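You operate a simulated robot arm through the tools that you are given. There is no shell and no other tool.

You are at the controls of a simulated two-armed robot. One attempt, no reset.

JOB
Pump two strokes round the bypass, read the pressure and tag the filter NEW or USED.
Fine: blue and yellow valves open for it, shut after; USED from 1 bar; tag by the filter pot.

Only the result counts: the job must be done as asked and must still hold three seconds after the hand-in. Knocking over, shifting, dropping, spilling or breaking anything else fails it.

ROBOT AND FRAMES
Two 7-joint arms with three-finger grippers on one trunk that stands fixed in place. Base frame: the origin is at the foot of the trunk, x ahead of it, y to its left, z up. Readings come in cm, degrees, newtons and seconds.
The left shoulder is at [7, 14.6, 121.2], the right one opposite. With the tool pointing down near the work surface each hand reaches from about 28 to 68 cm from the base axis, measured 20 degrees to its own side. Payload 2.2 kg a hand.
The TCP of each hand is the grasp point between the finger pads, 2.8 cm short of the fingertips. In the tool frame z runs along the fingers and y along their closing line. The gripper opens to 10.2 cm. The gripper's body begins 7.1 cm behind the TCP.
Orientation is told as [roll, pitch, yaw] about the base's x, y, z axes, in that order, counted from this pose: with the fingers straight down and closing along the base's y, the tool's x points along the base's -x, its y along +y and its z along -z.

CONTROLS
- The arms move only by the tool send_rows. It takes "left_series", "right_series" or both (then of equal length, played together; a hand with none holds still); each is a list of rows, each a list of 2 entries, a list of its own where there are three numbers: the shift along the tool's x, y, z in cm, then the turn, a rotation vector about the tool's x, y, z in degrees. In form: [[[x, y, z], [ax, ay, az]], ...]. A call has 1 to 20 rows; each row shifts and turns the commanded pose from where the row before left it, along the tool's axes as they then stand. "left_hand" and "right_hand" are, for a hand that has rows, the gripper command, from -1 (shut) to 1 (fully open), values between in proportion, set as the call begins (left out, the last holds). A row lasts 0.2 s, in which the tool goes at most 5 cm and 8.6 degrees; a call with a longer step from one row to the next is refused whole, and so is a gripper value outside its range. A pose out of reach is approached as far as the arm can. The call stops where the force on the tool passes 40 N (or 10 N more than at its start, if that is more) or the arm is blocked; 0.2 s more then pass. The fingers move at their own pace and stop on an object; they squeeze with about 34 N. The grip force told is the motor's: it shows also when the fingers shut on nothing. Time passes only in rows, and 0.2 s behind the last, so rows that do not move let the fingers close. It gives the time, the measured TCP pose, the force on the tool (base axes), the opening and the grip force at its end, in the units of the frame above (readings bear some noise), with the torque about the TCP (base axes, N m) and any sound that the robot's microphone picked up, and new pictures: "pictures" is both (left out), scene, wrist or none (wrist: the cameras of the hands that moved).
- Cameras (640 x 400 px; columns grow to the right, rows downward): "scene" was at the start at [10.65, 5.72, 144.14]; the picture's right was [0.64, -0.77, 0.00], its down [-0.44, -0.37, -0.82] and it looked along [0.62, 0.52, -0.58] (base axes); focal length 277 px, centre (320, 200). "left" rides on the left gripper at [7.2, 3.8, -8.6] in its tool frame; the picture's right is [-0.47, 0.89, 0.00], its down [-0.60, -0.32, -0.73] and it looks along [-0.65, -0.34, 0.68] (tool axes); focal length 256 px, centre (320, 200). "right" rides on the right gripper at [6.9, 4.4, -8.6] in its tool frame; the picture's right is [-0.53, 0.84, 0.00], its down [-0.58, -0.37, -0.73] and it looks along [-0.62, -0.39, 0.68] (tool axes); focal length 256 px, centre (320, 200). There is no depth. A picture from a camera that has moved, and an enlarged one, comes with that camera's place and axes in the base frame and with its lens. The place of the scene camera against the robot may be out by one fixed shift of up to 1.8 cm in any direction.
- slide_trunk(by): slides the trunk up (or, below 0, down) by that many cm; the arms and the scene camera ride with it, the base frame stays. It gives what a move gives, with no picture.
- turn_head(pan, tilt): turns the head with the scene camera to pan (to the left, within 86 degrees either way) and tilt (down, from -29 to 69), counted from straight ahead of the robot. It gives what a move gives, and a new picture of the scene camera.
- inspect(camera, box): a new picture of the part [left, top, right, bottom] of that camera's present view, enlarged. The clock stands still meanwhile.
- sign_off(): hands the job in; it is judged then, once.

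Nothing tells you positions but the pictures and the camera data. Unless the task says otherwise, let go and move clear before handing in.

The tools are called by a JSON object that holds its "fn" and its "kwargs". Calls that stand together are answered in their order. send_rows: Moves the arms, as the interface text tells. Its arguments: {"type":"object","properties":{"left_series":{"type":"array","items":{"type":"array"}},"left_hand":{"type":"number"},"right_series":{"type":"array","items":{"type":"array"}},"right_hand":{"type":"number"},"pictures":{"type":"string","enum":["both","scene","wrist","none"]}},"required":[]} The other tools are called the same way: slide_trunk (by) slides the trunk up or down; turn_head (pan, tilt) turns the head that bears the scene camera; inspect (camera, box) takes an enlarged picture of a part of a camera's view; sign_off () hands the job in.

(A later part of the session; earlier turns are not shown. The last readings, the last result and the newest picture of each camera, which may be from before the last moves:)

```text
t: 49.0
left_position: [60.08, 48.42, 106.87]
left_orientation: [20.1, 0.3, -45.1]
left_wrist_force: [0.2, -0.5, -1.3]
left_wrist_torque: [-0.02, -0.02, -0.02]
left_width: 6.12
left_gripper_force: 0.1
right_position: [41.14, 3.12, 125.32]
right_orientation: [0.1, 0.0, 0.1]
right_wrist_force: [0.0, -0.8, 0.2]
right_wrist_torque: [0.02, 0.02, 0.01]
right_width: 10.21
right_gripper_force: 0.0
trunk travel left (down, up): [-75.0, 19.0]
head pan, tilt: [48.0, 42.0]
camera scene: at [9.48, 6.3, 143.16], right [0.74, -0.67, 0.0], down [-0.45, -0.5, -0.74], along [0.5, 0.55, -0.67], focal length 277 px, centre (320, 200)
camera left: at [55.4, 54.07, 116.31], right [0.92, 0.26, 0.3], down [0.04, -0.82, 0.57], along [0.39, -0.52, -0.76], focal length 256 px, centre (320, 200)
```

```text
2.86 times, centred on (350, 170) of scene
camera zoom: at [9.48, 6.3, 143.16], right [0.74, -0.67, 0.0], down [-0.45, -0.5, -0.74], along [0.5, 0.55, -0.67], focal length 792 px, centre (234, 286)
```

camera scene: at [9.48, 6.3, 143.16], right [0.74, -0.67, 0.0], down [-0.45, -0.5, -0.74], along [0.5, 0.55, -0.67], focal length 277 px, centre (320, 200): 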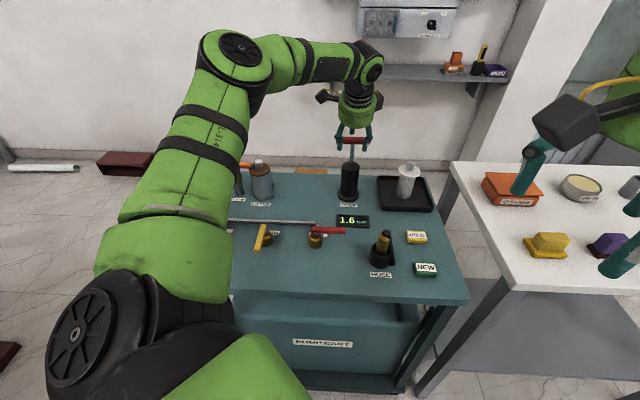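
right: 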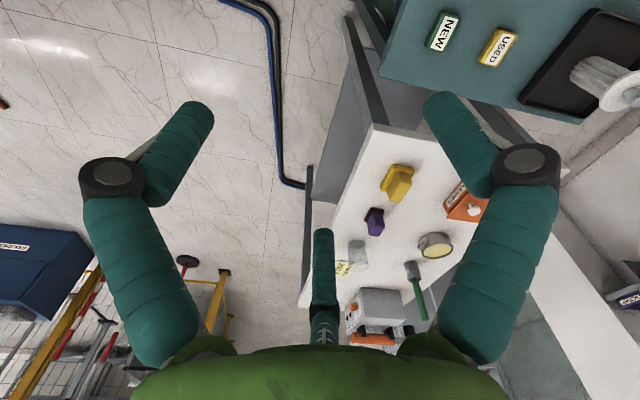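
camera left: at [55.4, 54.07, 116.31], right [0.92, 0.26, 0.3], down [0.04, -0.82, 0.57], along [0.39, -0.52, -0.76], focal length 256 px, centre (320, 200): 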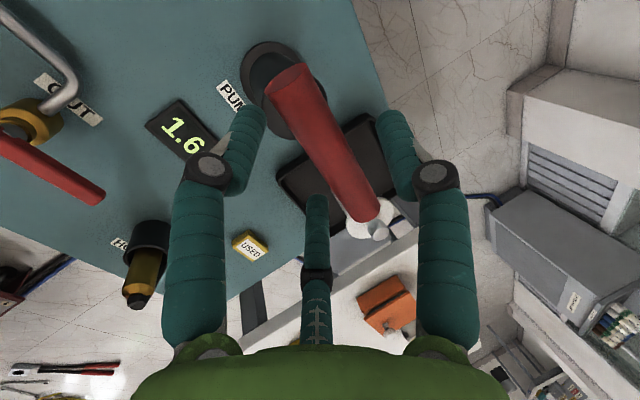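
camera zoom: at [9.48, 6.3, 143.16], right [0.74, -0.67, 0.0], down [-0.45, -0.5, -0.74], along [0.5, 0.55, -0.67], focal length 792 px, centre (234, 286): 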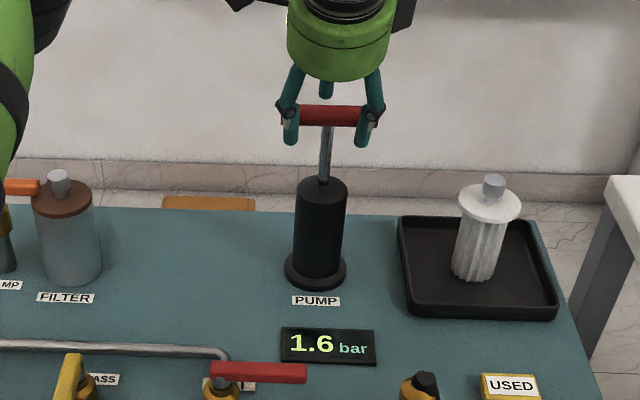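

Released with the handle up. I'll retreat, straighten the hand and turn it back for the valves.

{"fn": "send_rows", "kwargs": {"left_series": [[[0, 0, -2], [0, 0, 0]], [[0, 0, -3], [0, 0, 0]], [[0, 0, -3], [0, 0, 0]], [[0, -3, 0], [6.7, 0, 0]], [[0, -3, 0], [6.7, 0, 0]], [[0, -3, 0], [6.7, 0, 0]], [[4, -2.5, 0], [0, 0, -8.2]], [[0, 0, 0], [0, 0, -8.2]], [[0, 0, 0], [0, 0, -8.2]], [[0, 0, 0], [0, 0, -8.2]], [[0, 0, 0], [0, 0, -8.2]], [[0, 0, 0], [0, 0, -8.2]], [[0, 0, 0], [0, 0, -8.2]], [[0, 0, 0], [0, 0, -8.2]], [[0, 0, 0], [0, 0, -8.2]], [[0, 0, 0], [0, 0, -8.2]], [[0, 0, 0], [0, 0, -8.0]], [[0, 0, 0], [0, 0, 0]]], "left_hand": 0.2}}

```text
t: 52.8
left_position: [47.32, 41.45, 112.3]
left_orientation: [0.2, 0.0, 45.0]
left_wrist_force: [0.5, 0.0, 0.2]
left_wrist_torque: [-0.01, 0.0, -0.04]
left_width: 6.16
left_gripper_force: 0.0
right_position: [41.22, 3.02, 125.24]
right_orientation: [0.0, 0.0, -0.1]
right_wrist_force: [-0.1, 0.1, -1.0]
right_wrist_torque: [0.0, -0.01, -0.01]
right_width: 10.2
right_gripper_force: 0.0
trunk travel left (down, up): [-75.0, 19.0]
head pan, tilt: [48.0, 42.0]
camera scene: at [9.5, 6.31, 143.16], right [0.74, -0.67, 0.0], down [-0.45, -0.5, -0.74], along [0.5, 0.55, -0.67], focal length 277 px, centre (320, 200)
camera left: at [39.58, 39.07, 121.0], right [-0.3, 0.95, 0.0], down [0.65, 0.2, 0.73], along [0.7, 0.22, -0.68], focal length 256 px, centre (320, 200)
```

scene: 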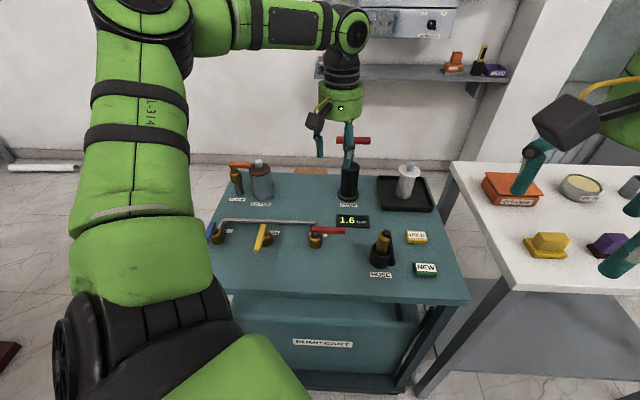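
left: 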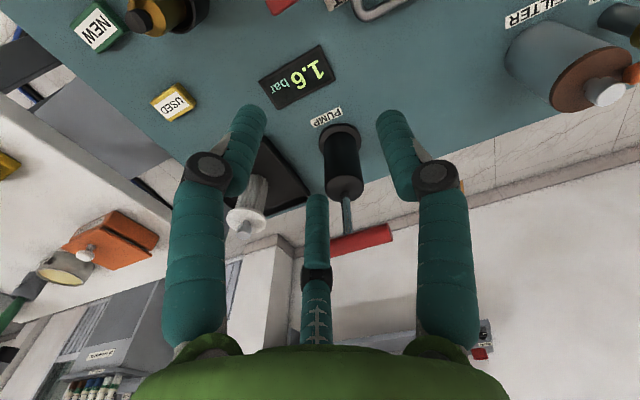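

{"fn": "send_rows", "kwargs": {"left_series": [[[1.7, 3.48, 0], [0, 0, 0]], [[1.7, 3.48, 0], [0, 0, 0]], [[1.7, 3.48, 0], [0, 0, 0]], [[1.7, 3.48, 0], [0, 0, 0]], [[1.7, 3.48, 0], [0, 0, 0]], [[1.7, 3.48, 0], [0, 0, 0]], [[0, 0, 4], [0, 0, 0]], [[0, 0, 4], [0, 0, 0]], [[0, 0, 4], [0, 0, 0]], [[0, 0, 0], [0, 0, 0]]], "left_hand": -1}}

```text
t: 55.0
left_position: [25.42, 48.79, 100.53]
left_orientation: [0.2, -0.1, 44.8]
left_wrist_force: [0.2, 1.2, -1.1]
left_wrist_torque: [0.02, -0.01, 0.03]
left_width: 0.21
left_gripper_force: 31.4
right_position: [41.18, 3.17, 125.18]
right_orientation: [0.0, 0.1, 0.1]
right_wrist_force: [0.6, -0.1, 1.4]
right_wrist_torque: [0.01, -0.02, 0.0]
right_width: 10.2
right_gripper_force: 0.0
trunk travel left (down, up): [-75.0, 19.0]
head pan, tilt: [48.0, 42.0]
camera scene: at [9.52, 6.29, 143.15], right [0.74, -0.67, 0.0], down [-0.45, -0.5, -0.74], along [0.5, 0.55, -0.67], focal length 277 px, centre (320, 200)
camera left: at [17.63, 46.44, 109.09], right [-0.3, 0.96, 0.0], down [0.65, 0.2, 0.73], along [0.7, 0.22, -0.68], focal length 256 px, centre (320, 200)
```

scene: 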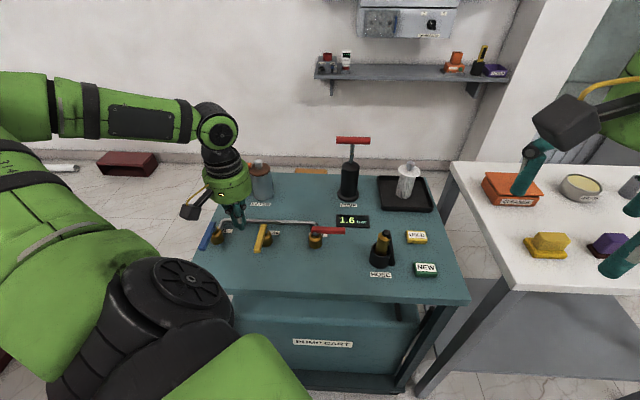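
left: 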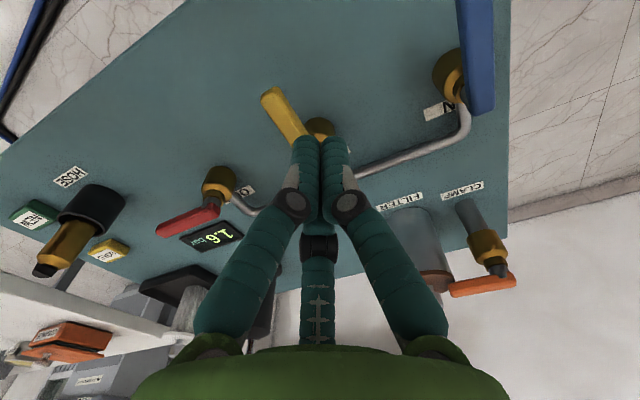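

{"fn": "send_rows", "kwargs": {"left_series": [[[0, 0.2, 3], [0, 0, 0]], [[0, 0, 2.5], [0, 0, 0]], [[0, 0, 2.1], [0, 0, 0]], [[0, 0, 0], [0, 0, 0]]]}}

```text
t: 56.0
left_position: [25.27, 49.01, 92.8]
left_orientation: [0.3, 0.0, 44.9]
left_wrist_force: [0.0, 0.0, -0.6]
left_wrist_torque: [-0.01, 0.01, 0.0]
left_width: 0.21
left_gripper_force: 31.3
right_position: [41.11, 3.18, 125.26]
right_orientation: [0.1, -0.1, 0.0]
right_wrist_force: [0.1, 0.3, 0.0]
right_wrist_torque: [-0.01, -0.01, 0.0]
right_width: 10.23
right_gripper_force: 0.0
trunk travel left (down, up): [-75.0, 19.0]
head pan, tilt: [48.0, 42.0]
camera scene: at [9.5, 6.3, 143.16], right [0.74, -0.67, 0.0], down [-0.45, -0.5, -0.74], along [0.5, 0.55, -0.67], focal length 277 px, centre (320, 200)
camera left: at [17.45, 46.64, 101.5], right [-0.3, 0.96, 0.0], down [0.65, 0.2, 0.73], along [0.7, 0.22, -0.68], focal length 256 px, centre (320, 200)
```

scene: 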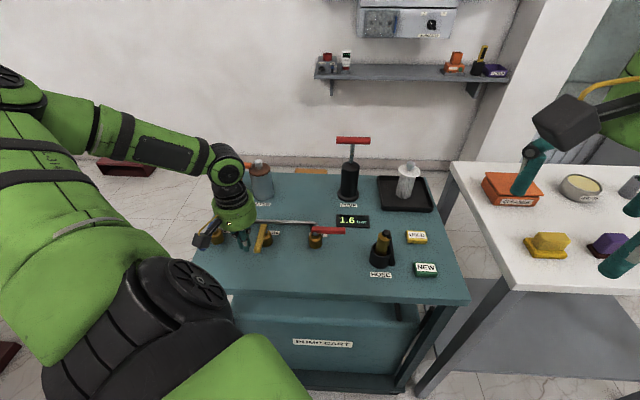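
left: 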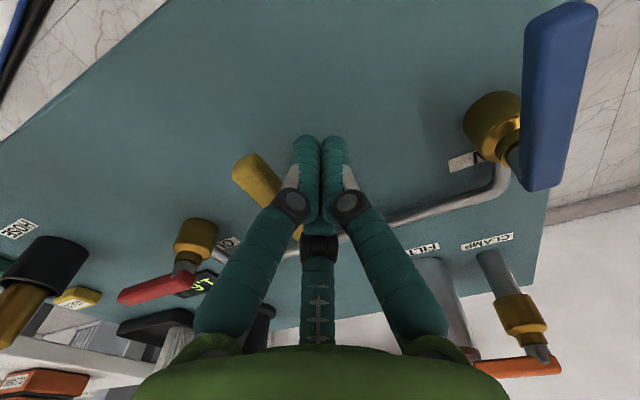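

Fingers sit on the left side of the yellow lever. I'll sweep it back towards shut.

{"fn": "send_rows", "kwargs": {"left_series": [[[-0.03, -0.5, 0], [0, 0, 0]], [[-0.02, -0.49, 0], [0, 0, 0]], [[0.11, -0.59, 0], [0, 0, 0]], [[0.12, -0.59, 0], [0, 0, 0]], [[0, -0.6, 0], [0, 0, 0]], [[0, -0.6, 0], [0, 0, 0]], [[-0.13, -0.59, 0], [0, 0, 0]], [[-0.14, -0.59, 0], [0, 0, 0]], [[-0.25, -0.55, 0], [0, 0, 0]], [[-0.26, -0.54, 0], [0, 0, 0]], [[-0.36, -0.48, 0], [0, 0, 0]], [[-0.36, -0.48, 0], [0, 0, 0]], [[-0.45, -0.4, 0], [0, 0, 0]], [[-0.45, -0.4, 0], [0, 0, 0]], [[0, 0, 0], [0, 0, 0]]]}}

```text
t: 59.2
left_position: [32.03, 45.56, 92.74]
left_orientation: [0.3, -0.1, 44.8]
left_wrist_force: [-0.6, 0.1, -0.3]
left_wrist_torque: [-0.02, -0.03, 0.0]
left_width: 0.19
left_gripper_force: 31.5
right_position: [41.21, 3.04, 125.2]
right_orientation: [0.1, 0.0, 0.1]
right_wrist_force: [0.6, -0.6, 0.3]
right_wrist_torque: [0.0, 0.0, 0.02]
right_width: 10.21
right_gripper_force: 0.1
trunk travel left (down, up): [-75.0, 19.0]
head pan, tilt: [48.0, 42.0]
camera scene: at [9.49, 6.29, 143.16], right [0.74, -0.67, 0.0], down [-0.45, -0.5, -0.74], along [0.5, 0.55, -0.67], focal length 277 px, centre (320, 200)
camera left: at [24.24, 43.16, 101.39], right [-0.3, 0.96, 0.0], down [0.65, 0.2, 0.73], along [0.7, 0.22, -0.68], focal length 256 px, centre (320, 200)
```

scene: 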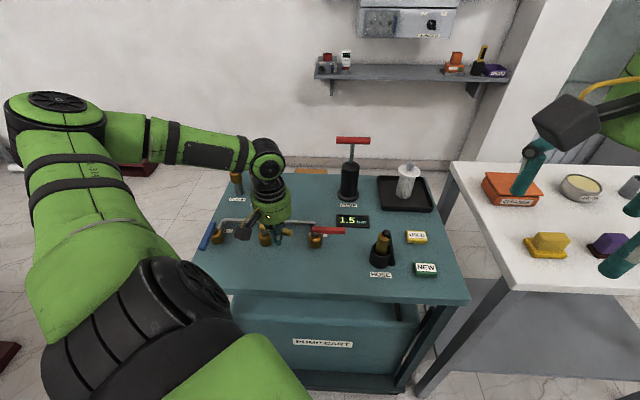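
left: 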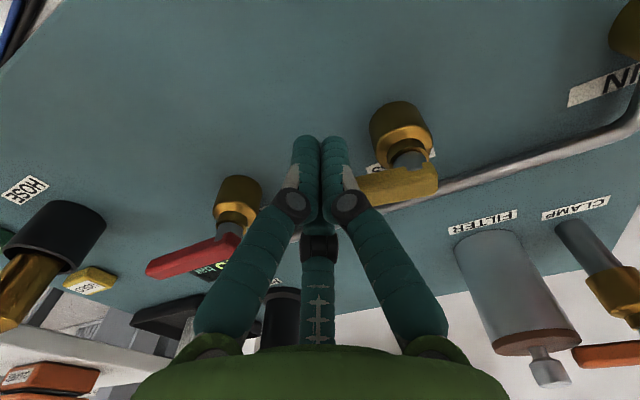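

{"fn": "send_rows", "kwargs": {"left_series": [[[-0.5, -0.25, 0], [0, 0, 0]], [[-0.5, -0.2, 0], [0, 0, 0]], [[-0.4, 0, 0], [0, 0, 0]], [[-0.3, 0, 0], [0, 0, 0]], [[0, 0, 0], [0, 0, 0]]]}}

```text
t: 60.4
left_position: [33.1, 45.9, 92.81]
left_orientation: [0.5, 0.5, 44.9]
left_wrist_force: [-18.5, -16.7, -11.0]
left_wrist_torque: [-0.08, 0.37, -0.1]
left_width: 0.18
left_gripper_force: 31.6
right_position: [40.94, 2.73, 125.44]
right_orientation: [0.2, -0.2, -0.1]
right_wrist_force: [-1.1, 0.2, -0.5]
right_wrist_torque: [-0.02, -0.01, -0.02]
right_width: 10.22
right_gripper_force: 0.1
trunk travel left (down, up): [-75.0, 19.0]
head pan, tilt: [48.0, 42.0]
camera scene: at [9.13, 6.01, 143.18], right [0.74, -0.67, 0.0], down [-0.45, -0.5, -0.75], along [0.5, 0.55, -0.67], focal length 277 px, centre (320, 200)
camera left: at [25.34, 43.61, 101.52], right [-0.29, 0.96, 0.0], down [0.66, 0.2, 0.72], along [0.69, 0.21, -0.69], focal length 256 px, centre (320, 200)
```

scene: 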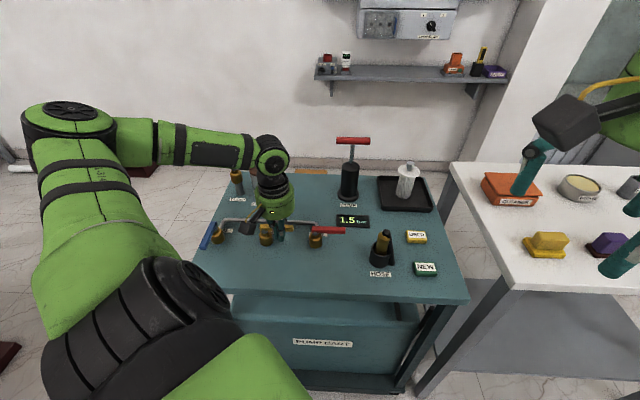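
left: 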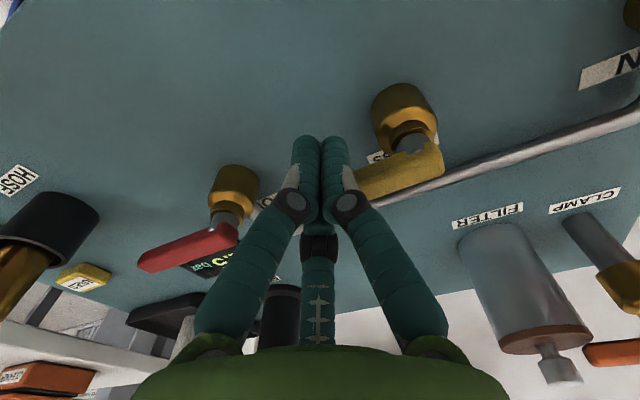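

Yellow is shut against its stop. Now I'll hop over to the outer side of the blue lever.

{"fn": "send_rows", "kwargs": {"left_series": [[[0.6, 0, 0], [0, 0, 0]], [[0.6, 0, -1], [0.4, -0.5, 0]], [[0, 0, -3], [0, 0, 0]], [[0, 0, -3], [0, 0, 0]], [[0.4, 3.45, 0], [0, 0, 0]], [[0.4, 3.45, 0], [0, 0, 0]], [[0.4, 3.45, 0], [0, 0, 0]], [[0.3, 3.45, 0], [0, 0, 0]], [[0.2, 3.45, 0], [0, 0, 0]], [[0, 3.45, 0], [0, 0, 0]], [[0, 0, 0], [0, 0, 0]]]}}

```text
t: 62.8
left_position: [16.84, 59.0, 99.75]
left_orientation: [-0.1, -0.5, 44.9]
left_wrist_force: [0.7, -0.7, -0.5]
left_wrist_torque: [-0.01, 0.01, -0.03]
left_width: 0.21
left_gripper_force: 31.5
right_position: [41.21, 2.99, 125.28]
right_orientation: [0.0, 0.0, 0.1]
right_wrist_force: [-0.5, 0.7, -0.2]
right_wrist_torque: [0.01, 0.0, 0.01]
right_width: 10.21
right_gripper_force: 0.1
trunk travel left (down, up): [-75.0, 19.0]
head pan, tilt: [48.0, 42.0]
camera scene: at [9.54, 6.27, 143.15], right [0.74, -0.67, 0.0], down [-0.45, -0.5, -0.74], along [0.5, 0.55, -0.67], focal length 277 px, centre (320, 200)
camera left: at [8.9, 56.74, 108.21], right [-0.3, 0.96, 0.0], down [0.65, 0.2, 0.74], along [0.7, 0.22, -0.68], focal length 256 px, centre (320, 200)
```

scene: 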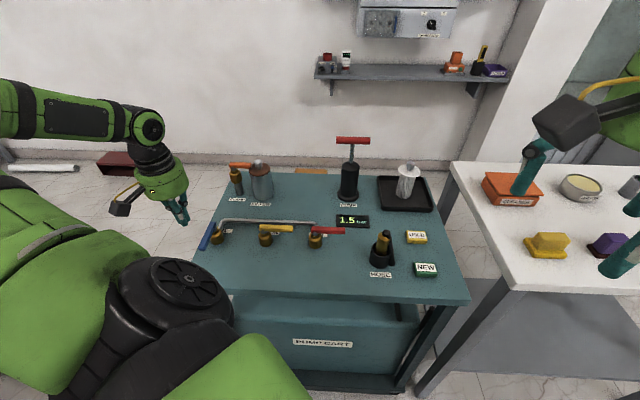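
left: 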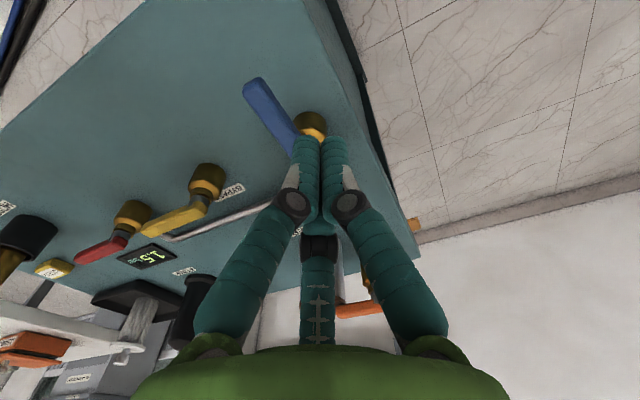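

{"fn": "send_rows", "kwargs": {"left_series": [[[1.0, -0.9, 0], [0, 0, 0]], [[0, 0, 2.5], [0, 0, 0]], [[0, 0, 2.4], [0, 0, 0]], [[0, 0, 2], [0, 0, 0]], [[0, 0, 0], [0, 0, 0]]]}}

```text
t: 64.0
left_position: [16.74, 57.78, 92.61]
left_orientation: [-0.1, -0.5, 44.8]
left_wrist_force: [0.4, 0.3, 0.8]
left_wrist_torque: [-0.03, -0.01, -0.03]
left_width: 0.22
left_gripper_force: 31.5
right_position: [41.31, 3.22, 125.29]
right_orientation: [0.0, -0.1, 0.1]
right_wrist_force: [0.2, -0.4, 0.1]
right_wrist_torque: [0.0, 0.01, 0.03]
right_width: 10.17
right_gripper_force: 0.0
trunk travel left (down, up): [-75.0, 19.0]
head pan, tilt: [48.0, 42.0]
camera scene: at [9.5, 6.29, 143.16], right [0.74, -0.67, 0.0], down [-0.45, -0.5, -0.74], along [0.5, 0.55, -0.67], focal length 277 px, centre (320, 200)
camera left: at [8.89, 55.33, 101.27], right [-0.3, 0.96, 0.0], down [0.65, 0.2, 0.74], along [0.7, 0.22, -0.68], focal length 256 px, centre (320, 200)
```

scene: 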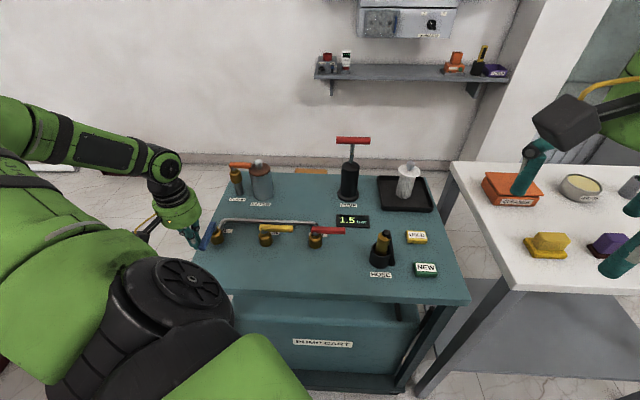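
left: 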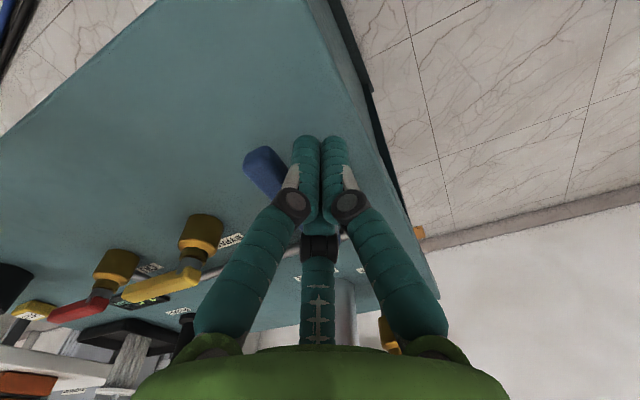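

{"fn": "send_rows", "kwargs": {"left_series": [[[-0.03, -0.5, 0], [0, 0, 0]], [[-0.02, -0.49, 0], [0, 0, 0]], [[0.11, -0.59, 0], [0, 0, 0]], [[0.12, -0.59, 0], [0, 0, 0]], [[0, -0.6, 0], [0, 0, 0]], [[0, -0.6, 0], [0, 0, 0]], [[-0.13, -0.59, 0], [0, 0, 0]], [[-0.14, -0.59, 0], [0, 0, 0]], [[-0.25, -0.55, 0], [0, 0, 0]], [[-0.26, -0.54, 0], [0, 0, 0]], [[-0.36, -0.48, 0], [0, 0, 0]], [[-0.36, -0.48, 0], [0, 0, 0]], [[-0.45, -0.4, 0], [0, 0, 0]], [[-0.45, -0.4, 0], [0, 0, 0]], [[-0.5, -0.25, 0], [0, 0, 0]], [[-0.5, -0.2, 0], [0, 0, 0]], [[-0.2, 0, 0], [0, 0, 0]], [[0, 0, 0], [0, 0, 0]]]}}

```text
t: 67.8
left_position: [24.61, 54.34, 92.9]
left_orientation: [-0.1, -0.3, 44.9]
left_wrist_force: [-8.8, -8.8, -4.9]
left_wrist_torque: [-0.01, 0.15, -0.04]
left_width: 0.2
left_gripper_force: 30.9
right_position: [41.08, 2.95, 125.43]
right_orientation: [0.1, -0.1, 0.1]
right_wrist_force: [0.2, 0.6, -1.2]
right_wrist_torque: [0.0, -0.01, 0.0]
right_width: 10.19
right_gripper_force: 0.0
trunk travel left (down, up): [-75.0, 19.0]
head pan, tilt: [48.0, 42.0]
camera scene: at [9.33, 6.16, 143.17], right [0.74, -0.67, 0.0], down [-0.45, -0.5, -0.74], along [0.5, 0.55, -0.67], focal length 277 px, centre (320, 200)
camera left: at [16.72, 51.99, 101.46], right [-0.3, 0.96, 0.0], down [0.65, 0.2, 0.73], along [0.7, 0.22, -0.68], focal length 256 px, centre (320, 200)
```

scene: 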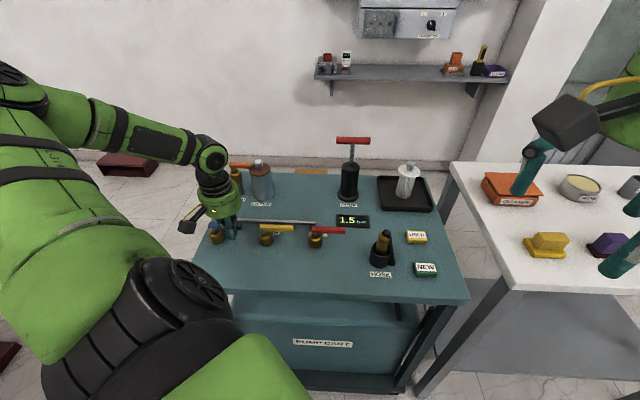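
left: 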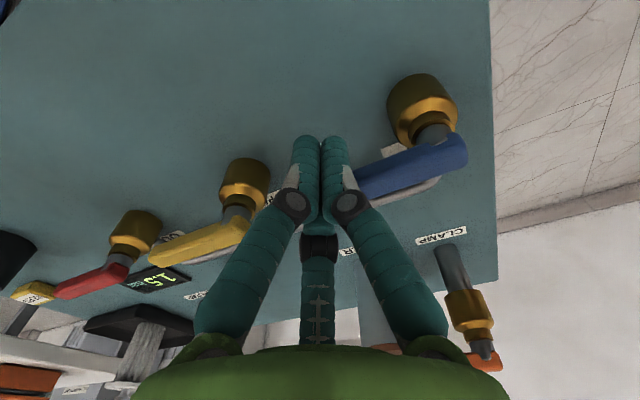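

{"fn": "send_rows", "kwargs": {"left_series": [[[-0.2, 0, 0], [0, 0, 0]], [[0, 0, 0], [0, 0, 0]], [[0.8, 0, 0], [0, 0, 0]], [[0.8, 0, -1], [0, 0, 0]], [[0, 0, -3], [0, 0, 0]], [[0, 0, -4], [0, 0, 0]], [[0, 0, -4], [0, 0, 0]], [[0, 0, -4], [0, 0, 0]], [[0, 0, -4], [0, 0, 0]], [[0, -4, 0], [0, 0, 0]], [[0, -4, 0], [0, 0, 0]], [[0, -4, 0], [0, 0, 0]], [[0, -4, 0], [0, 0, 0]], [[0, -4, 0], [0, 0, 0]], [[0, 0, 0], [0, 0, 0]]]}}

{"fn": "inspect", "kwargs": {"camera": "scene", "box": [190, 190, 350, 280]}}

{"fn": "inspect", "kwargs": {"camera": "scene", "box": [360, 210, 460, 290]}}

```text
t: 71.0
left_position: [37.48, 39.18, 112.76]
left_orientation: [-0.3, -0.5, 45.0]
left_wrist_force: [0.4, -0.2, -0.7]
left_wrist_torque: [-0.02, -0.04, -0.01]
left_width: 0.22
left_gripper_force: 31.6
right_position: [41.19, 3.22, 125.42]
right_orientation: [0.0, -0.1, 0.0]
right_wrist_force: [0.1, 0.7, 0.1]
right_wrist_torque: [-0.02, -0.03, -0.03]
right_width: 10.2
right_gripper_force: 0.2
trunk travel left (down, up): [-75.0, 19.0]
head pan, tilt: [48.0, 42.0]
camera scene: at [9.4, 6.36, 143.16], right [0.74, -0.67, 0.0], down [-0.45, -0.5, -0.74], along [0.5, 0.55, -0.67], focal length 277 px, centre (320, 200)
camera left: at [29.57, 36.85, 121.47], right [-0.3, 0.96, 0.0], down [0.65, 0.2, 0.74], along [0.7, 0.22, -0.68], focal length 256 px, centre (320, 200)
```

scene: 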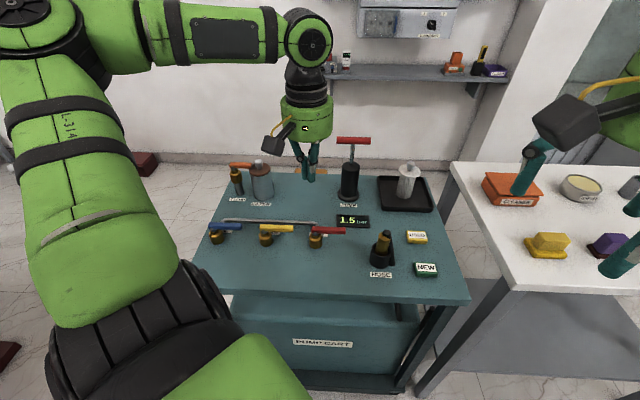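
left: 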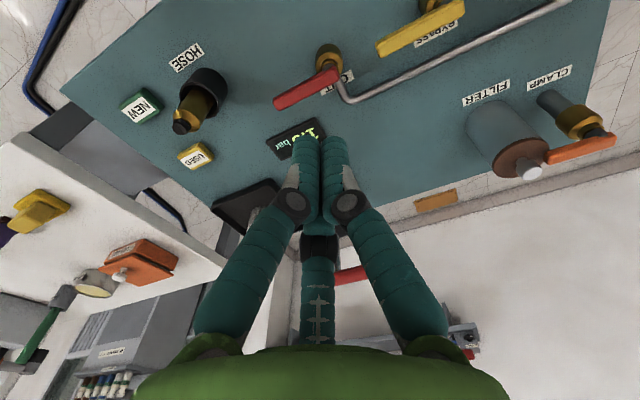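

```text
4.00 times, centred on (270, 235) of scene
camera zoom: at [9.4, 6.36, 143.16], right [0.74, -0.67, 0.0], down [-0.45, -0.5, -0.74], along [0.5, 0.55, -0.67], focal length 1109 px, centre (520, 60)
```

zoom: 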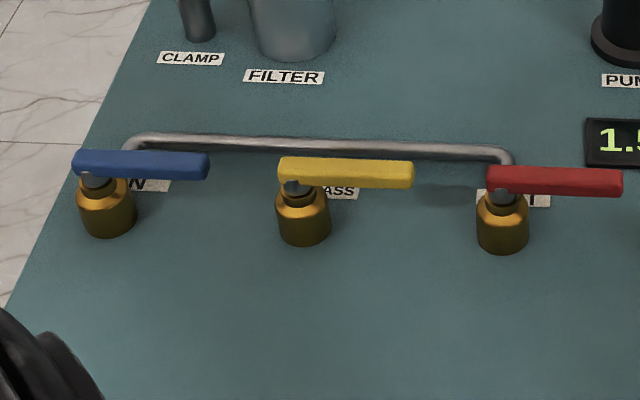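

```text
5.00 times, centred on (410, 250) of scene
camera zoom: at [9.4, 6.36, 143.16], right [0.74, -0.67, 0.0], down [-0.45, -0.5, -0.74], along [0.5, 0.55, -0.67], focal length 1386 px, centre (-130, -50)
```

zoom: 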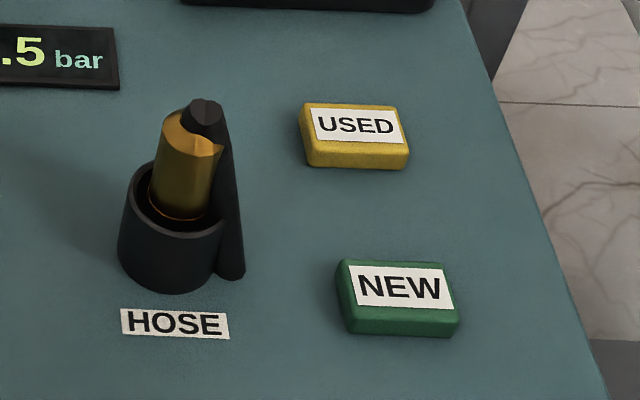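

All three levers are shut and the display reads 1.5–1.6 bar, so the tag is USED. I'll turn the hand and go above the USED tag at about (60.8,24.9).

{"fn": "send_rows", "kwargs": {"left_series": [[[0, 0, 0], [-0.3, 0.5, 8.2]], [[0, 0, 0], [0, 0, 8.2]], [[0, 0, 0], [0, 0, 8.2]], [[0, 0, 0], [0, 0, 8.2]], [[0, 0, 0], [0, 0, 8.2]], [[0, 0, 0], [0, 0, 8.2]], [[0, 0, 0], [0, 0, 8.2]], [[0, 0, 0], [0, 0, 8.2]], [[0, 0, 0], [0, 0, 8.2]], [[0, 0, 0], [0, 0, 8.2]], [[0, 0, 0], [0, 0, 8]], [[-4.4, 0.9, 0], [0, 0, 0]], [[-4.4, 0.9, 0], [0, 0, 0]], [[-4.4, 0.9, 0], [0, 0, 0]], [[-4.4, 0.9, 0], [0, 0, 0]], [[-4.4, 0.9, 0], [0, 0, 0]], [[-4.4, 0.9, 0], [0, 0, 0]], [[0, 0, 3], [0, 0, 0]], [[0, 0, 3], [0, 0, 0]], [[0, 0, 0], [0, 0, 0]]], "left_hand": 0.3}}

{"fn": "inspect", "kwargs": {"camera": "left", "box": [220, 40, 420, 165]}}

```text
t: 75.2
left_position: [57.73, 25.53, 106.53]
left_orientation: [0.0, 0.0, -45.1]
left_wrist_force: [-0.1, 0.5, -0.2]
left_wrist_torque: [-0.01, 0.0, 0.01]
left_width: 6.64
left_gripper_force: 0.1
left hand out of reach, approached as far as the arm can: row 17
right_position: [41.11, 3.14, 125.23]
right_orientation: [0.0, -0.1, 0.1]
right_wrist_force: [-0.3, 0.4, 0.5]
right_wrist_torque: [-0.02, 0.02, -0.03]
right_width: 10.2
right_gripper_force: 0.1
trunk travel left (down, up): [-75.0, 19.0]
head pan, tilt: [48.0, 42.0]
camera scene: at [9.46, 6.32, 143.16], right [0.74, -0.67, 0.0], down [-0.45, -0.5, -0.74], along [0.5, 0.55, -0.67], focal length 277 px, centre (320, 200)
camera left: at [55.29, 33.37, 115.24], right [0.96, 0.3, 0.0], down [0.2, -0.65, 0.73], along [0.22, -0.7, -0.68], focal length 256 px, centre (320, 200)
```

scene: 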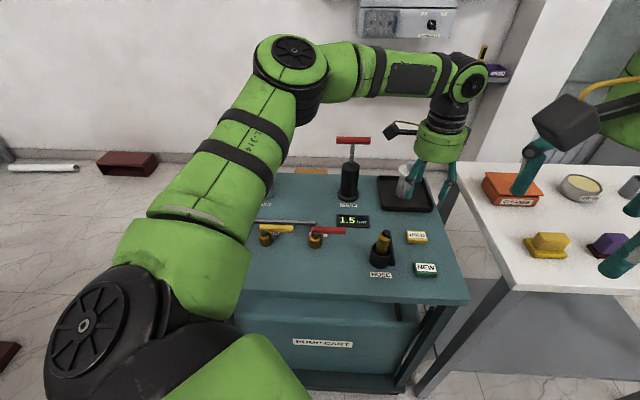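
left: 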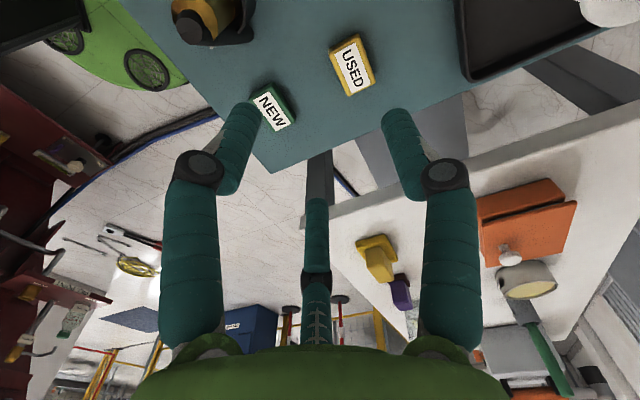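

```text
3.20 times, centred on (320, 102) of left
camera zoom: at [55.29, 33.37, 115.24], right [0.96, 0.3, 0.0], down [0.2, -0.65, 0.73], along [0.22, -0.7, -0.68], focal length 819 px, centre (320, 512)
```

zoom: 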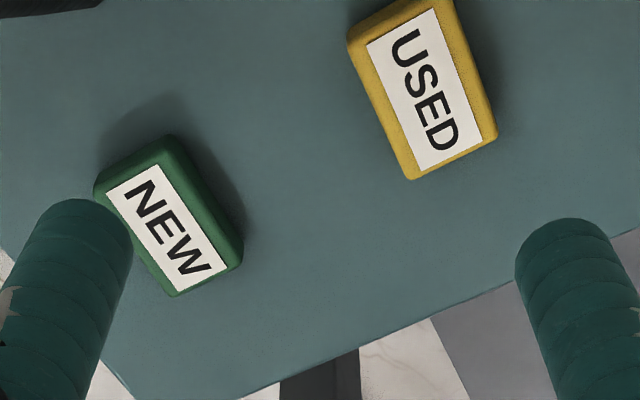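

The reach is tight here at this height; I'll descend some and then shift over the tag.

{"fn": "send_rows", "kwargs": {"left_series": [[[0, 0, 3], [0, 0, 0]], [[0, 0, 3], [0, 0, 0]], [[0, 0, 3], [0, 0, 0]], [[0, 0, 2], [0, 0, 0]], [[-1, 0.6, 0], [0, 0, 0]], [[-1, 0.5, 0], [0, 0, 0]], [[-1.1, 0.4, 0], [0, 0, 0]], [[0, 0, 0], [0, 0, 0]]]}}

```text
t: 77.0
left_position: [55.71, 26.55, 97.66]
left_orientation: [0.1, 0.1, -45.1]
left_wrist_force: [-0.2, 0.2, 0.5]
left_wrist_torque: [0.05, 0.01, -0.02]
left_width: 6.64
left_gripper_force: 0.1
left hand out of reach, approached as far as the arm can: row 1, 2, 3, 4, 5, 6, 7
right_position: [41.28, 3.07, 125.29]
right_orientation: [0.1, 0.0, 0.1]
right_wrist_force: [1.0, 0.8, -0.6]
right_wrist_torque: [-0.02, -0.03, 0.0]
right_width: 10.2
right_gripper_force: 0.1
trunk travel left (down, up): [-75.0, 19.0]
head pan, tilt: [48.0, 42.0]
camera scene: at [9.49, 6.29, 143.16], right [0.74, -0.67, 0.0], down [-0.45, -0.5, -0.74], along [0.5, 0.55, -0.67], focal length 277 px, centre (320, 200)
camera left: at [53.34, 34.38, 106.36], right [0.96, 0.3, 0.0], down [0.2, -0.65, 0.73], along [0.22, -0.7, -0.68], focal length 256 px, centre (320, 200)
```

scene: 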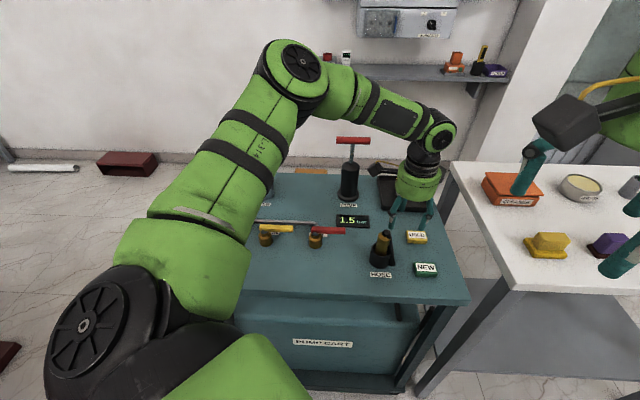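
left: 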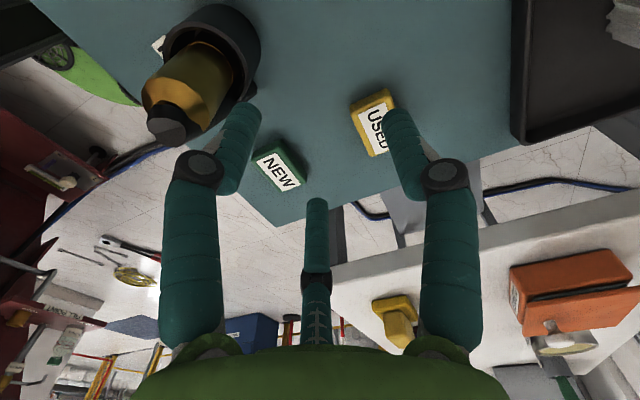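

Vertical reach is short with the shoulders this high, so I'll raise and retract the hand, then lower the trunk to bring the shoulder nearer wrist height.

{"fn": "send_rows", "kwargs": {"left_series": [[[0, 0, -4], [0, 0, 0]], [[0, 0, -4], [0, 0, 0]], [[0, -1, -4], [0, 0, 0]], [[0, -2, -4], [0, 0, 0]], [[0, -2, -4], [0, 0, 0]], [[0, -2, -4], [0, 0, 0]], [[0, 0, 0], [0, 0, 0]]], "pictures": "scene"}}

{"fn": "slide_trunk", "kwargs": {"by": -14}}

{"fn": "inspect", "kwargs": {"camera": "scene", "box": [0, 0, 640, 400]}}

```text
t: 78.6
left_position: [50.95, 21.51, 121.75]
left_orientation: [0.1, 0.1, -45.1]
left_wrist_force: [-0.4, -0.1, 1.0]
left_wrist_torque: [0.01, 0.02, -0.03]
left_width: 6.62
left_gripper_force: 0.2
right_position: [41.2, 3.07, 125.2]
right_orientation: [0.0, 0.0, 0.0]
right_wrist_force: [0.4, -0.4, -0.5]
right_wrist_torque: [-0.02, 0.01, 0.02]
right_width: 10.21
right_gripper_force: 0.0
trunk travel left (down, up): [-75.0, 19.0]
head pan, tilt: [48.0, 42.0]
camera scene: at [9.53, 6.33, 143.15], right [0.74, -0.67, 0.0], down [-0.45, -0.5, -0.74], along [0.5, 0.55, -0.67], focal length 277 px, centre (320, 200)
```

scene: 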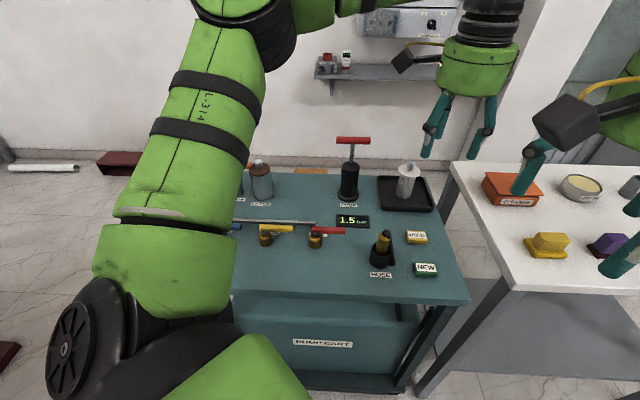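

```text
t: 80.2
left_position: [50.92, 21.45, 107.56]
left_orientation: [0.0, 0.3, -45.0]
left_wrist_force: [0.3, -0.9, -0.4]
left_wrist_torque: [0.0, -0.01, 0.01]
left_width: 6.61
left_gripper_force: 0.1
right_position: [41.15, 3.18, 111.28]
right_orientation: [0.0, 0.0, 0.2]
right_wrist_force: [0.5, 0.1, -0.1]
right_wrist_torque: [0.03, -0.04, -0.01]
right_width: 10.22
right_gripper_force: 0.0
trunk travel left (down, up): [-61.0, 33.0]
head pan, tilt: [48.0, 42.0]
```

```text
1.00 times, centred on (320, 200) of scene (not enlarged: the box is as wide or as high as the picture)
camera zoom: at [9.49, 6.3, 129.16], right [0.74, -0.67, 0.0], down [-0.45, -0.5, -0.74], along [0.5, 0.55, -0.67], focal length 277 px, centre (320, 200)
```

zoom: 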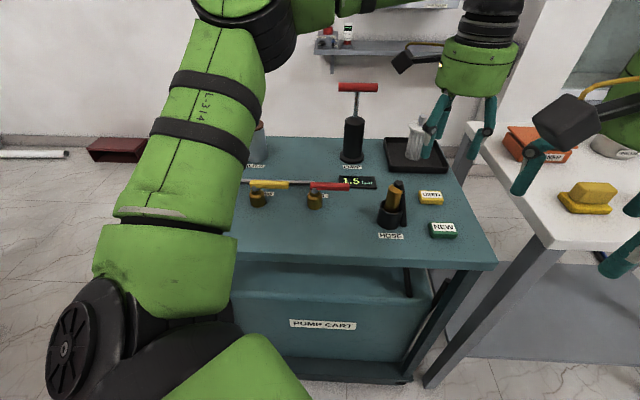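

{"fn": "send_rows", "kwargs": {"left_series": [[[-1.7, 3, 1], [0, 0, 0]], [[-1.7, 3, 1], [0, 0, 0]], [[-1.7, 3.1, 1], [0, 0, 0]], [[0, 0, 2], [0, 0, 0]], [[0, 0, 0], [0, 0, 0]]]}}

```text
t: 81.5
left_position: [56.91, 26.0, 101.46]
left_orientation: [0.1, 0.4, -45.1]
left_wrist_force: [0.1, 0.2, 0.5]
left_wrist_torque: [0.01, 0.02, 0.01]
left_width: 6.63
left_gripper_force: 0.0
left hand out of reach, approached as far as the arm can: row 2, 3
right_position: [41.02, 3.02, 111.26]
right_orientation: [0.0, -0.2, 0.2]
right_wrist_force: [-0.1, -0.4, 0.0]
right_wrist_torque: [-0.02, 0.0, 0.02]
right_width: 10.23
right_gripper_force: 0.1
trunk travel left (down, up): [-61.0, 33.0]
head pan, tilt: [48.0, 42.0]
camera scene: at [9.42, 6.27, 129.17], right [0.74, -0.67, 0.0], down [-0.45, -0.5, -0.74], along [0.5, 0.55, -0.67], focal length 277 px, centre (320, 200)
camera left: at [54.39, 33.88, 110.14], right [0.96, 0.3, 0.0], down [0.2, -0.65, 0.73], along [0.22, -0.7, -0.68], focal length 256 px, centre (320, 200)
```

scene: 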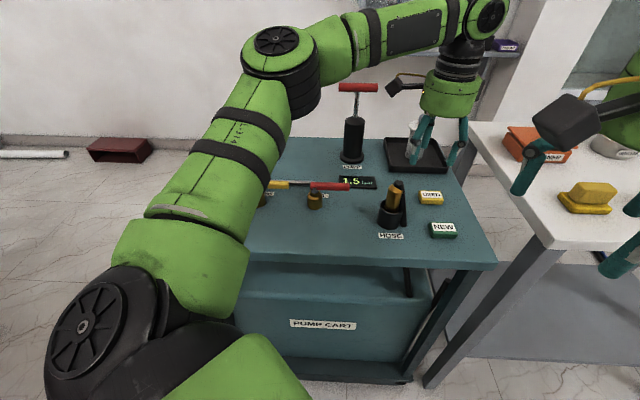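
left: 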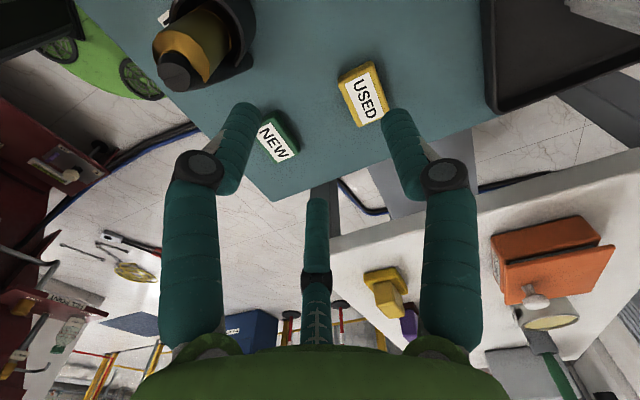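

The arm is far from straight, so it's the wrist turn that limits here. As the three fingers are 120° apart, turning the hand by 60° gives an equivalent grip, so I'll use yaw 15° instead.

{"fn": "send_rows", "kwargs": {"left_series": [[[0, -1, -1], [0, 0, -8.5]], [[0, 0, 0], [0, 0, -8.5]], [[0, 0, 0], [0, 0, -8.5]], [[0, 0, 0], [0, 0, -8.5]], [[0, 0, 0], [0, 0, -8.5]], [[0, 0, 0], [0, 0, -8.5]], [[0, 0, 0], [0, 0, -9]], [[0, 0, 0], [0, 0, 0]]]}}

```text
refused: row 7 steps farther than a row can; nothing moved
```

{"fn": "send_rows", "kwargs": {"left_series": [[[0, -1, -1], [0, 0, -8.5]], [[0, 0, 0], [0, 0, -8.5]], [[0, 0, 0], [0, 0, -8.5]], [[0, 0, 0], [0, 0, -8.5]], [[0, 0, 0], [0, 0, -8.5]], [[0, 0, 0], [0, 0, -8.5]], [[0, 0, 0], [0, 0, -8.5]], [[0, 0, 0], [0, 0, 0]]]}}

```text
t: 83.2
left_position: [56.1, 25.32, 102.23]
left_orientation: [0.3, 0.1, 14.5]
left_wrist_force: [-0.8, -0.1, -0.1]
left_wrist_torque: [0.02, 0.01, 0.0]
left_width: 6.62
left_gripper_force: 0.0
right_position: [41.19, 3.14, 111.18]
right_orientation: [0.0, 0.0, 0.0]
right_wrist_force: [-0.6, 0.0, -1.0]
right_wrist_torque: [0.02, 0.01, -0.01]
right_width: 10.19
right_gripper_force: 0.0
trunk travel left (down, up): [-61.0, 33.0]
head pan, tilt: [48.0, 42.0]
camera scene: at [9.51, 6.3, 129.15], right [0.74, -0.67, 0.0], down [-0.45, -0.5, -0.74], along [0.5, 0.55, -0.67], focal length 277 px, centre (320, 200)
camera left: at [48.2, 27.27, 111.05], right [0.23, 0.97, 0.0], down [0.67, -0.16, 0.73], along [0.71, -0.16, -0.68], focal length 256 px, centre (320, 200)
```

scene: 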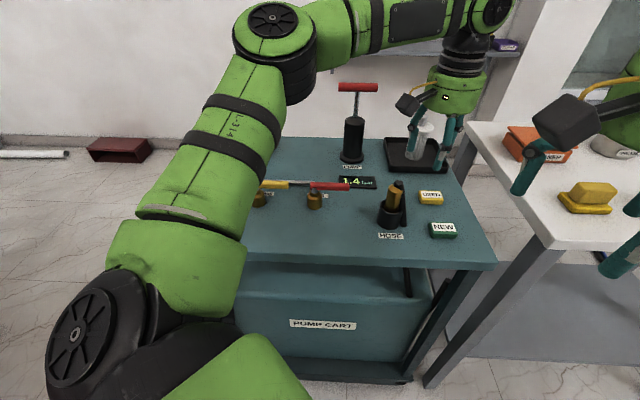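
left: 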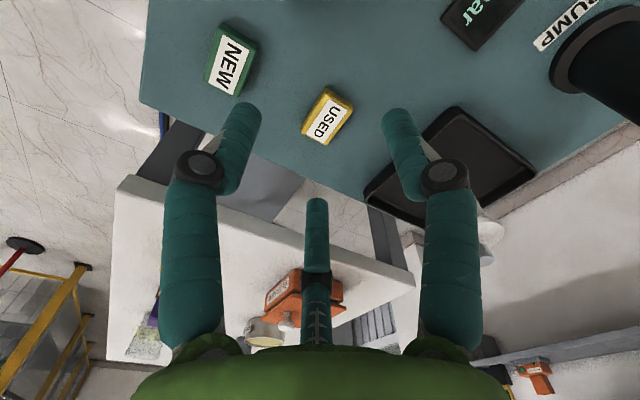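

{"fn": "send_rows", "kwargs": {"left_series": [[[-1.9, -0.46, 0.5], [0, 0, 0]], [[-1.9, -0.46, 0.5], [0, 0, 0]], [[-1.94, -0.46, 0.5], [0, 0, -0.5]], [[0, 0, 2], [0, 0, 0]], [[0, 0, 0], [0, 0, 0]]]}}

```text
t: 84.5
left_position: [58.04, 27.06, 98.06]
left_orientation: [0.2, 0.2, 14.9]
left_wrist_force: [0.6, 0.5, -0.1]
left_wrist_torque: [0.03, 0.01, 0.0]
left_width: 6.64
left_gripper_force: 0.0
left hand out of reach, approached as far as the arm can: row 1, 2, 3
right_position: [41.15, 3.16, 111.3]
right_orientation: [0.0, 0.0, 0.1]
right_wrist_force: [-0.3, 0.2, 0.1]
right_wrist_torque: [0.0, 0.02, -0.03]
right_width: 10.2
right_gripper_force: 0.2
trunk travel left (down, up): [-61.0, 33.0]
head pan, tilt: [48.0, 42.0]
camera scene: at [9.47, 6.28, 129.16], right [0.74, -0.67, 0.0], down [-0.45, -0.5, -0.74], along [0.5, 0.55, -0.67], focal length 277 px, centre (320, 200)
camera left: at [50.07, 28.76, 106.78], right [0.22, 0.98, 0.0], down [0.67, -0.15, 0.73], along [0.71, -0.16, -0.68], focal length 256 px, centre (320, 200)
```

scene: 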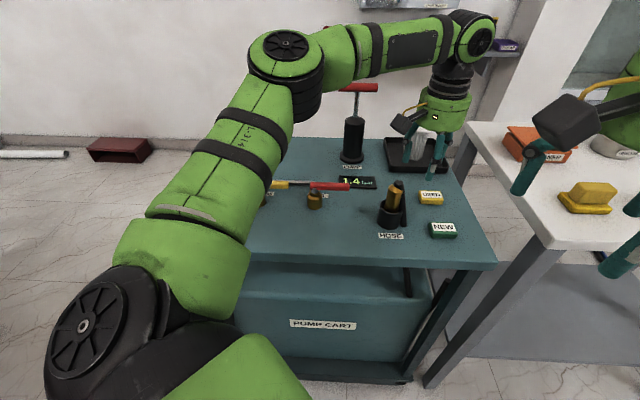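
left: 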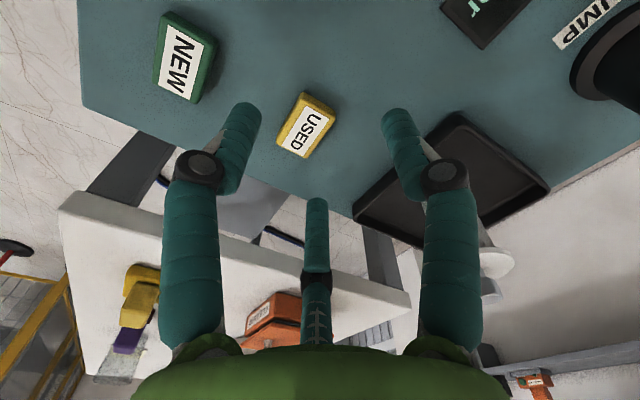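

The reach ends just short. I'll test whether being lower (wrist level with the shoulder) gives more reach.

{"fn": "send_rows", "kwargs": {"left_series": [[[0, 0, 2], [0, 0, 0]], [[0, 0, 2.5], [0, 0, 0]], [[-1, 0, 0], [0, 0, 0]], [[-1, 0, 0], [0, 0, 0]], [[0, 0, 0], [0, 0, 0]]]}}

```text
t: 85.7
left_position: [58.65, 27.84, 93.69]
left_orientation: [0.2, 0.0, 14.9]
left_wrist_force: [-0.4, 0.8, -1.6]
left_wrist_torque: [0.02, 0.0, 0.02]
left_width: 6.65
left_gripper_force: 0.0
left hand out of reach, approached as far as the arm can: row 3, 4
right_position: [41.28, 3.03, 111.31]
right_orientation: [0.0, 0.0, 0.0]
right_wrist_force: [-0.4, -0.5, -0.8]
right_wrist_torque: [-0.03, 0.05, -0.01]
right_width: 10.2
right_gripper_force: 0.1
trunk travel left (down, up): [-61.0, 33.0]
head pan, tilt: [48.0, 42.0]
camera scene: at [9.51, 6.29, 129.16], right [0.74, -0.67, 0.0], down [-0.45, -0.5, -0.74], along [0.5, 0.55, -0.67], focal length 277 px, centre (320, 200)
camera left: at [50.68, 29.69, 102.33], right [0.22, 0.98, 0.0], down [0.67, -0.15, 0.73], along [0.71, -0.16, -0.68], focal length 256 px, centre (320, 200)
```

scene: 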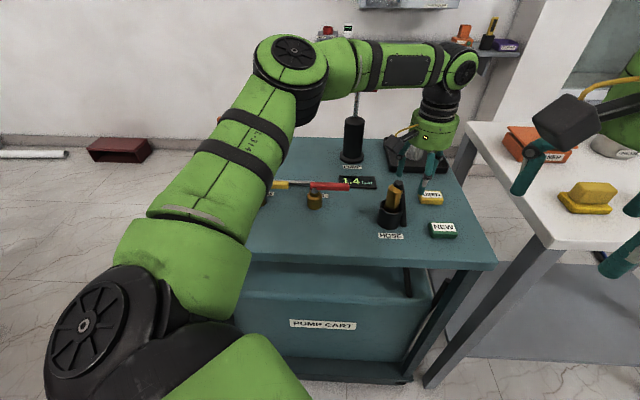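
left: 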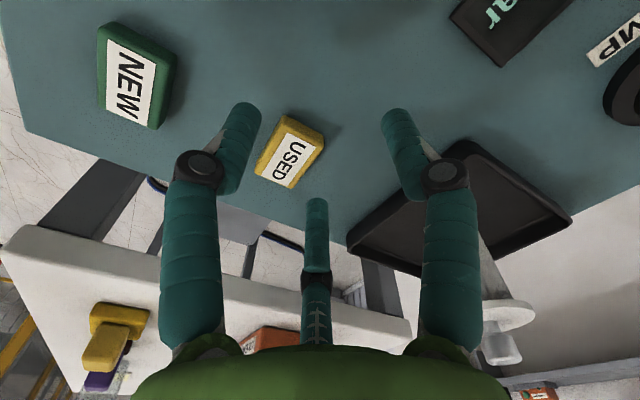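

I'll raise the hand, nudge the trunk up 3 cm, turn back to yaw −45° and lean the fingers 10° along the tag's length, which keeps the grip faces flush while gaining reach.

{"fn": "send_rows", "kwargs": {"left_series": [[[1, 0, -3], [0, 0, 0]], [[2, 0, -3], [0, 0, 0]], [[0, 0, 0], [0, 0, 8.5]], [[0, 0, 0], [0, 0, 8.5]], [[0, 0, 0], [0, 0, 8.5]], [[0, 0, 0], [0, 0, 8.5]], [[0, 0, 0], [0, 0, 8.5]], [[0, 0, 0], [0, 0, 8.5]], [[0, 0, 0], [0, 0, 8.5]], [[0, 0, 0], [0, 0, 0.4]], [[0, 0, 0], [0, -5, 0]], [[0, 0, 0], [0, -5, 0]], [[0, 0, 0], [0, 0, 0]]], "pictures": "none"}}

{"fn": "slide_trunk", "kwargs": {"by": 3}}

```text
t: 88.5
left_position: [55.96, 27.0, 99.75]
left_orientation: [0.0, -9.7, -45.0]
left_wrist_force: [0.1, 0.2, -0.7]
left_wrist_torque: [0.01, 0.02, -0.02]
left_width: 6.64
left_gripper_force: 0.1
right_position: [41.2, 3.11, 111.28]
right_orientation: [0.0, -0.1, 0.0]
right_wrist_force: [0.0, 0.0, 1.0]
right_wrist_torque: [0.03, 0.02, -0.02]
right_width: 10.2
right_gripper_force: 0.1
trunk travel left (down, up): [-61.0, 33.0]
head pan, tilt: [48.0, 42.0]
```

```text
t: 89.2
left_position: [55.82, 26.93, 102.72]
left_orientation: [-0.1, -9.8, -45.1]
left_wrist_force: [-0.6, 1.5, 0.3]
left_wrist_torque: [-0.04, -0.03, -0.01]
left_width: 6.66
left_gripper_force: 0.1
right_position: [41.25, 3.05, 114.27]
right_orientation: [0.0, 0.0, 0.0]
right_wrist_force: [-0.3, 0.4, -1.0]
right_wrist_torque: [0.01, 0.04, -0.03]
right_width: 10.22
right_gripper_force: 0.1
trunk travel left (down, up): [-64.0, 30.0]
head pan, tilt: [48.0, 42.0]
```

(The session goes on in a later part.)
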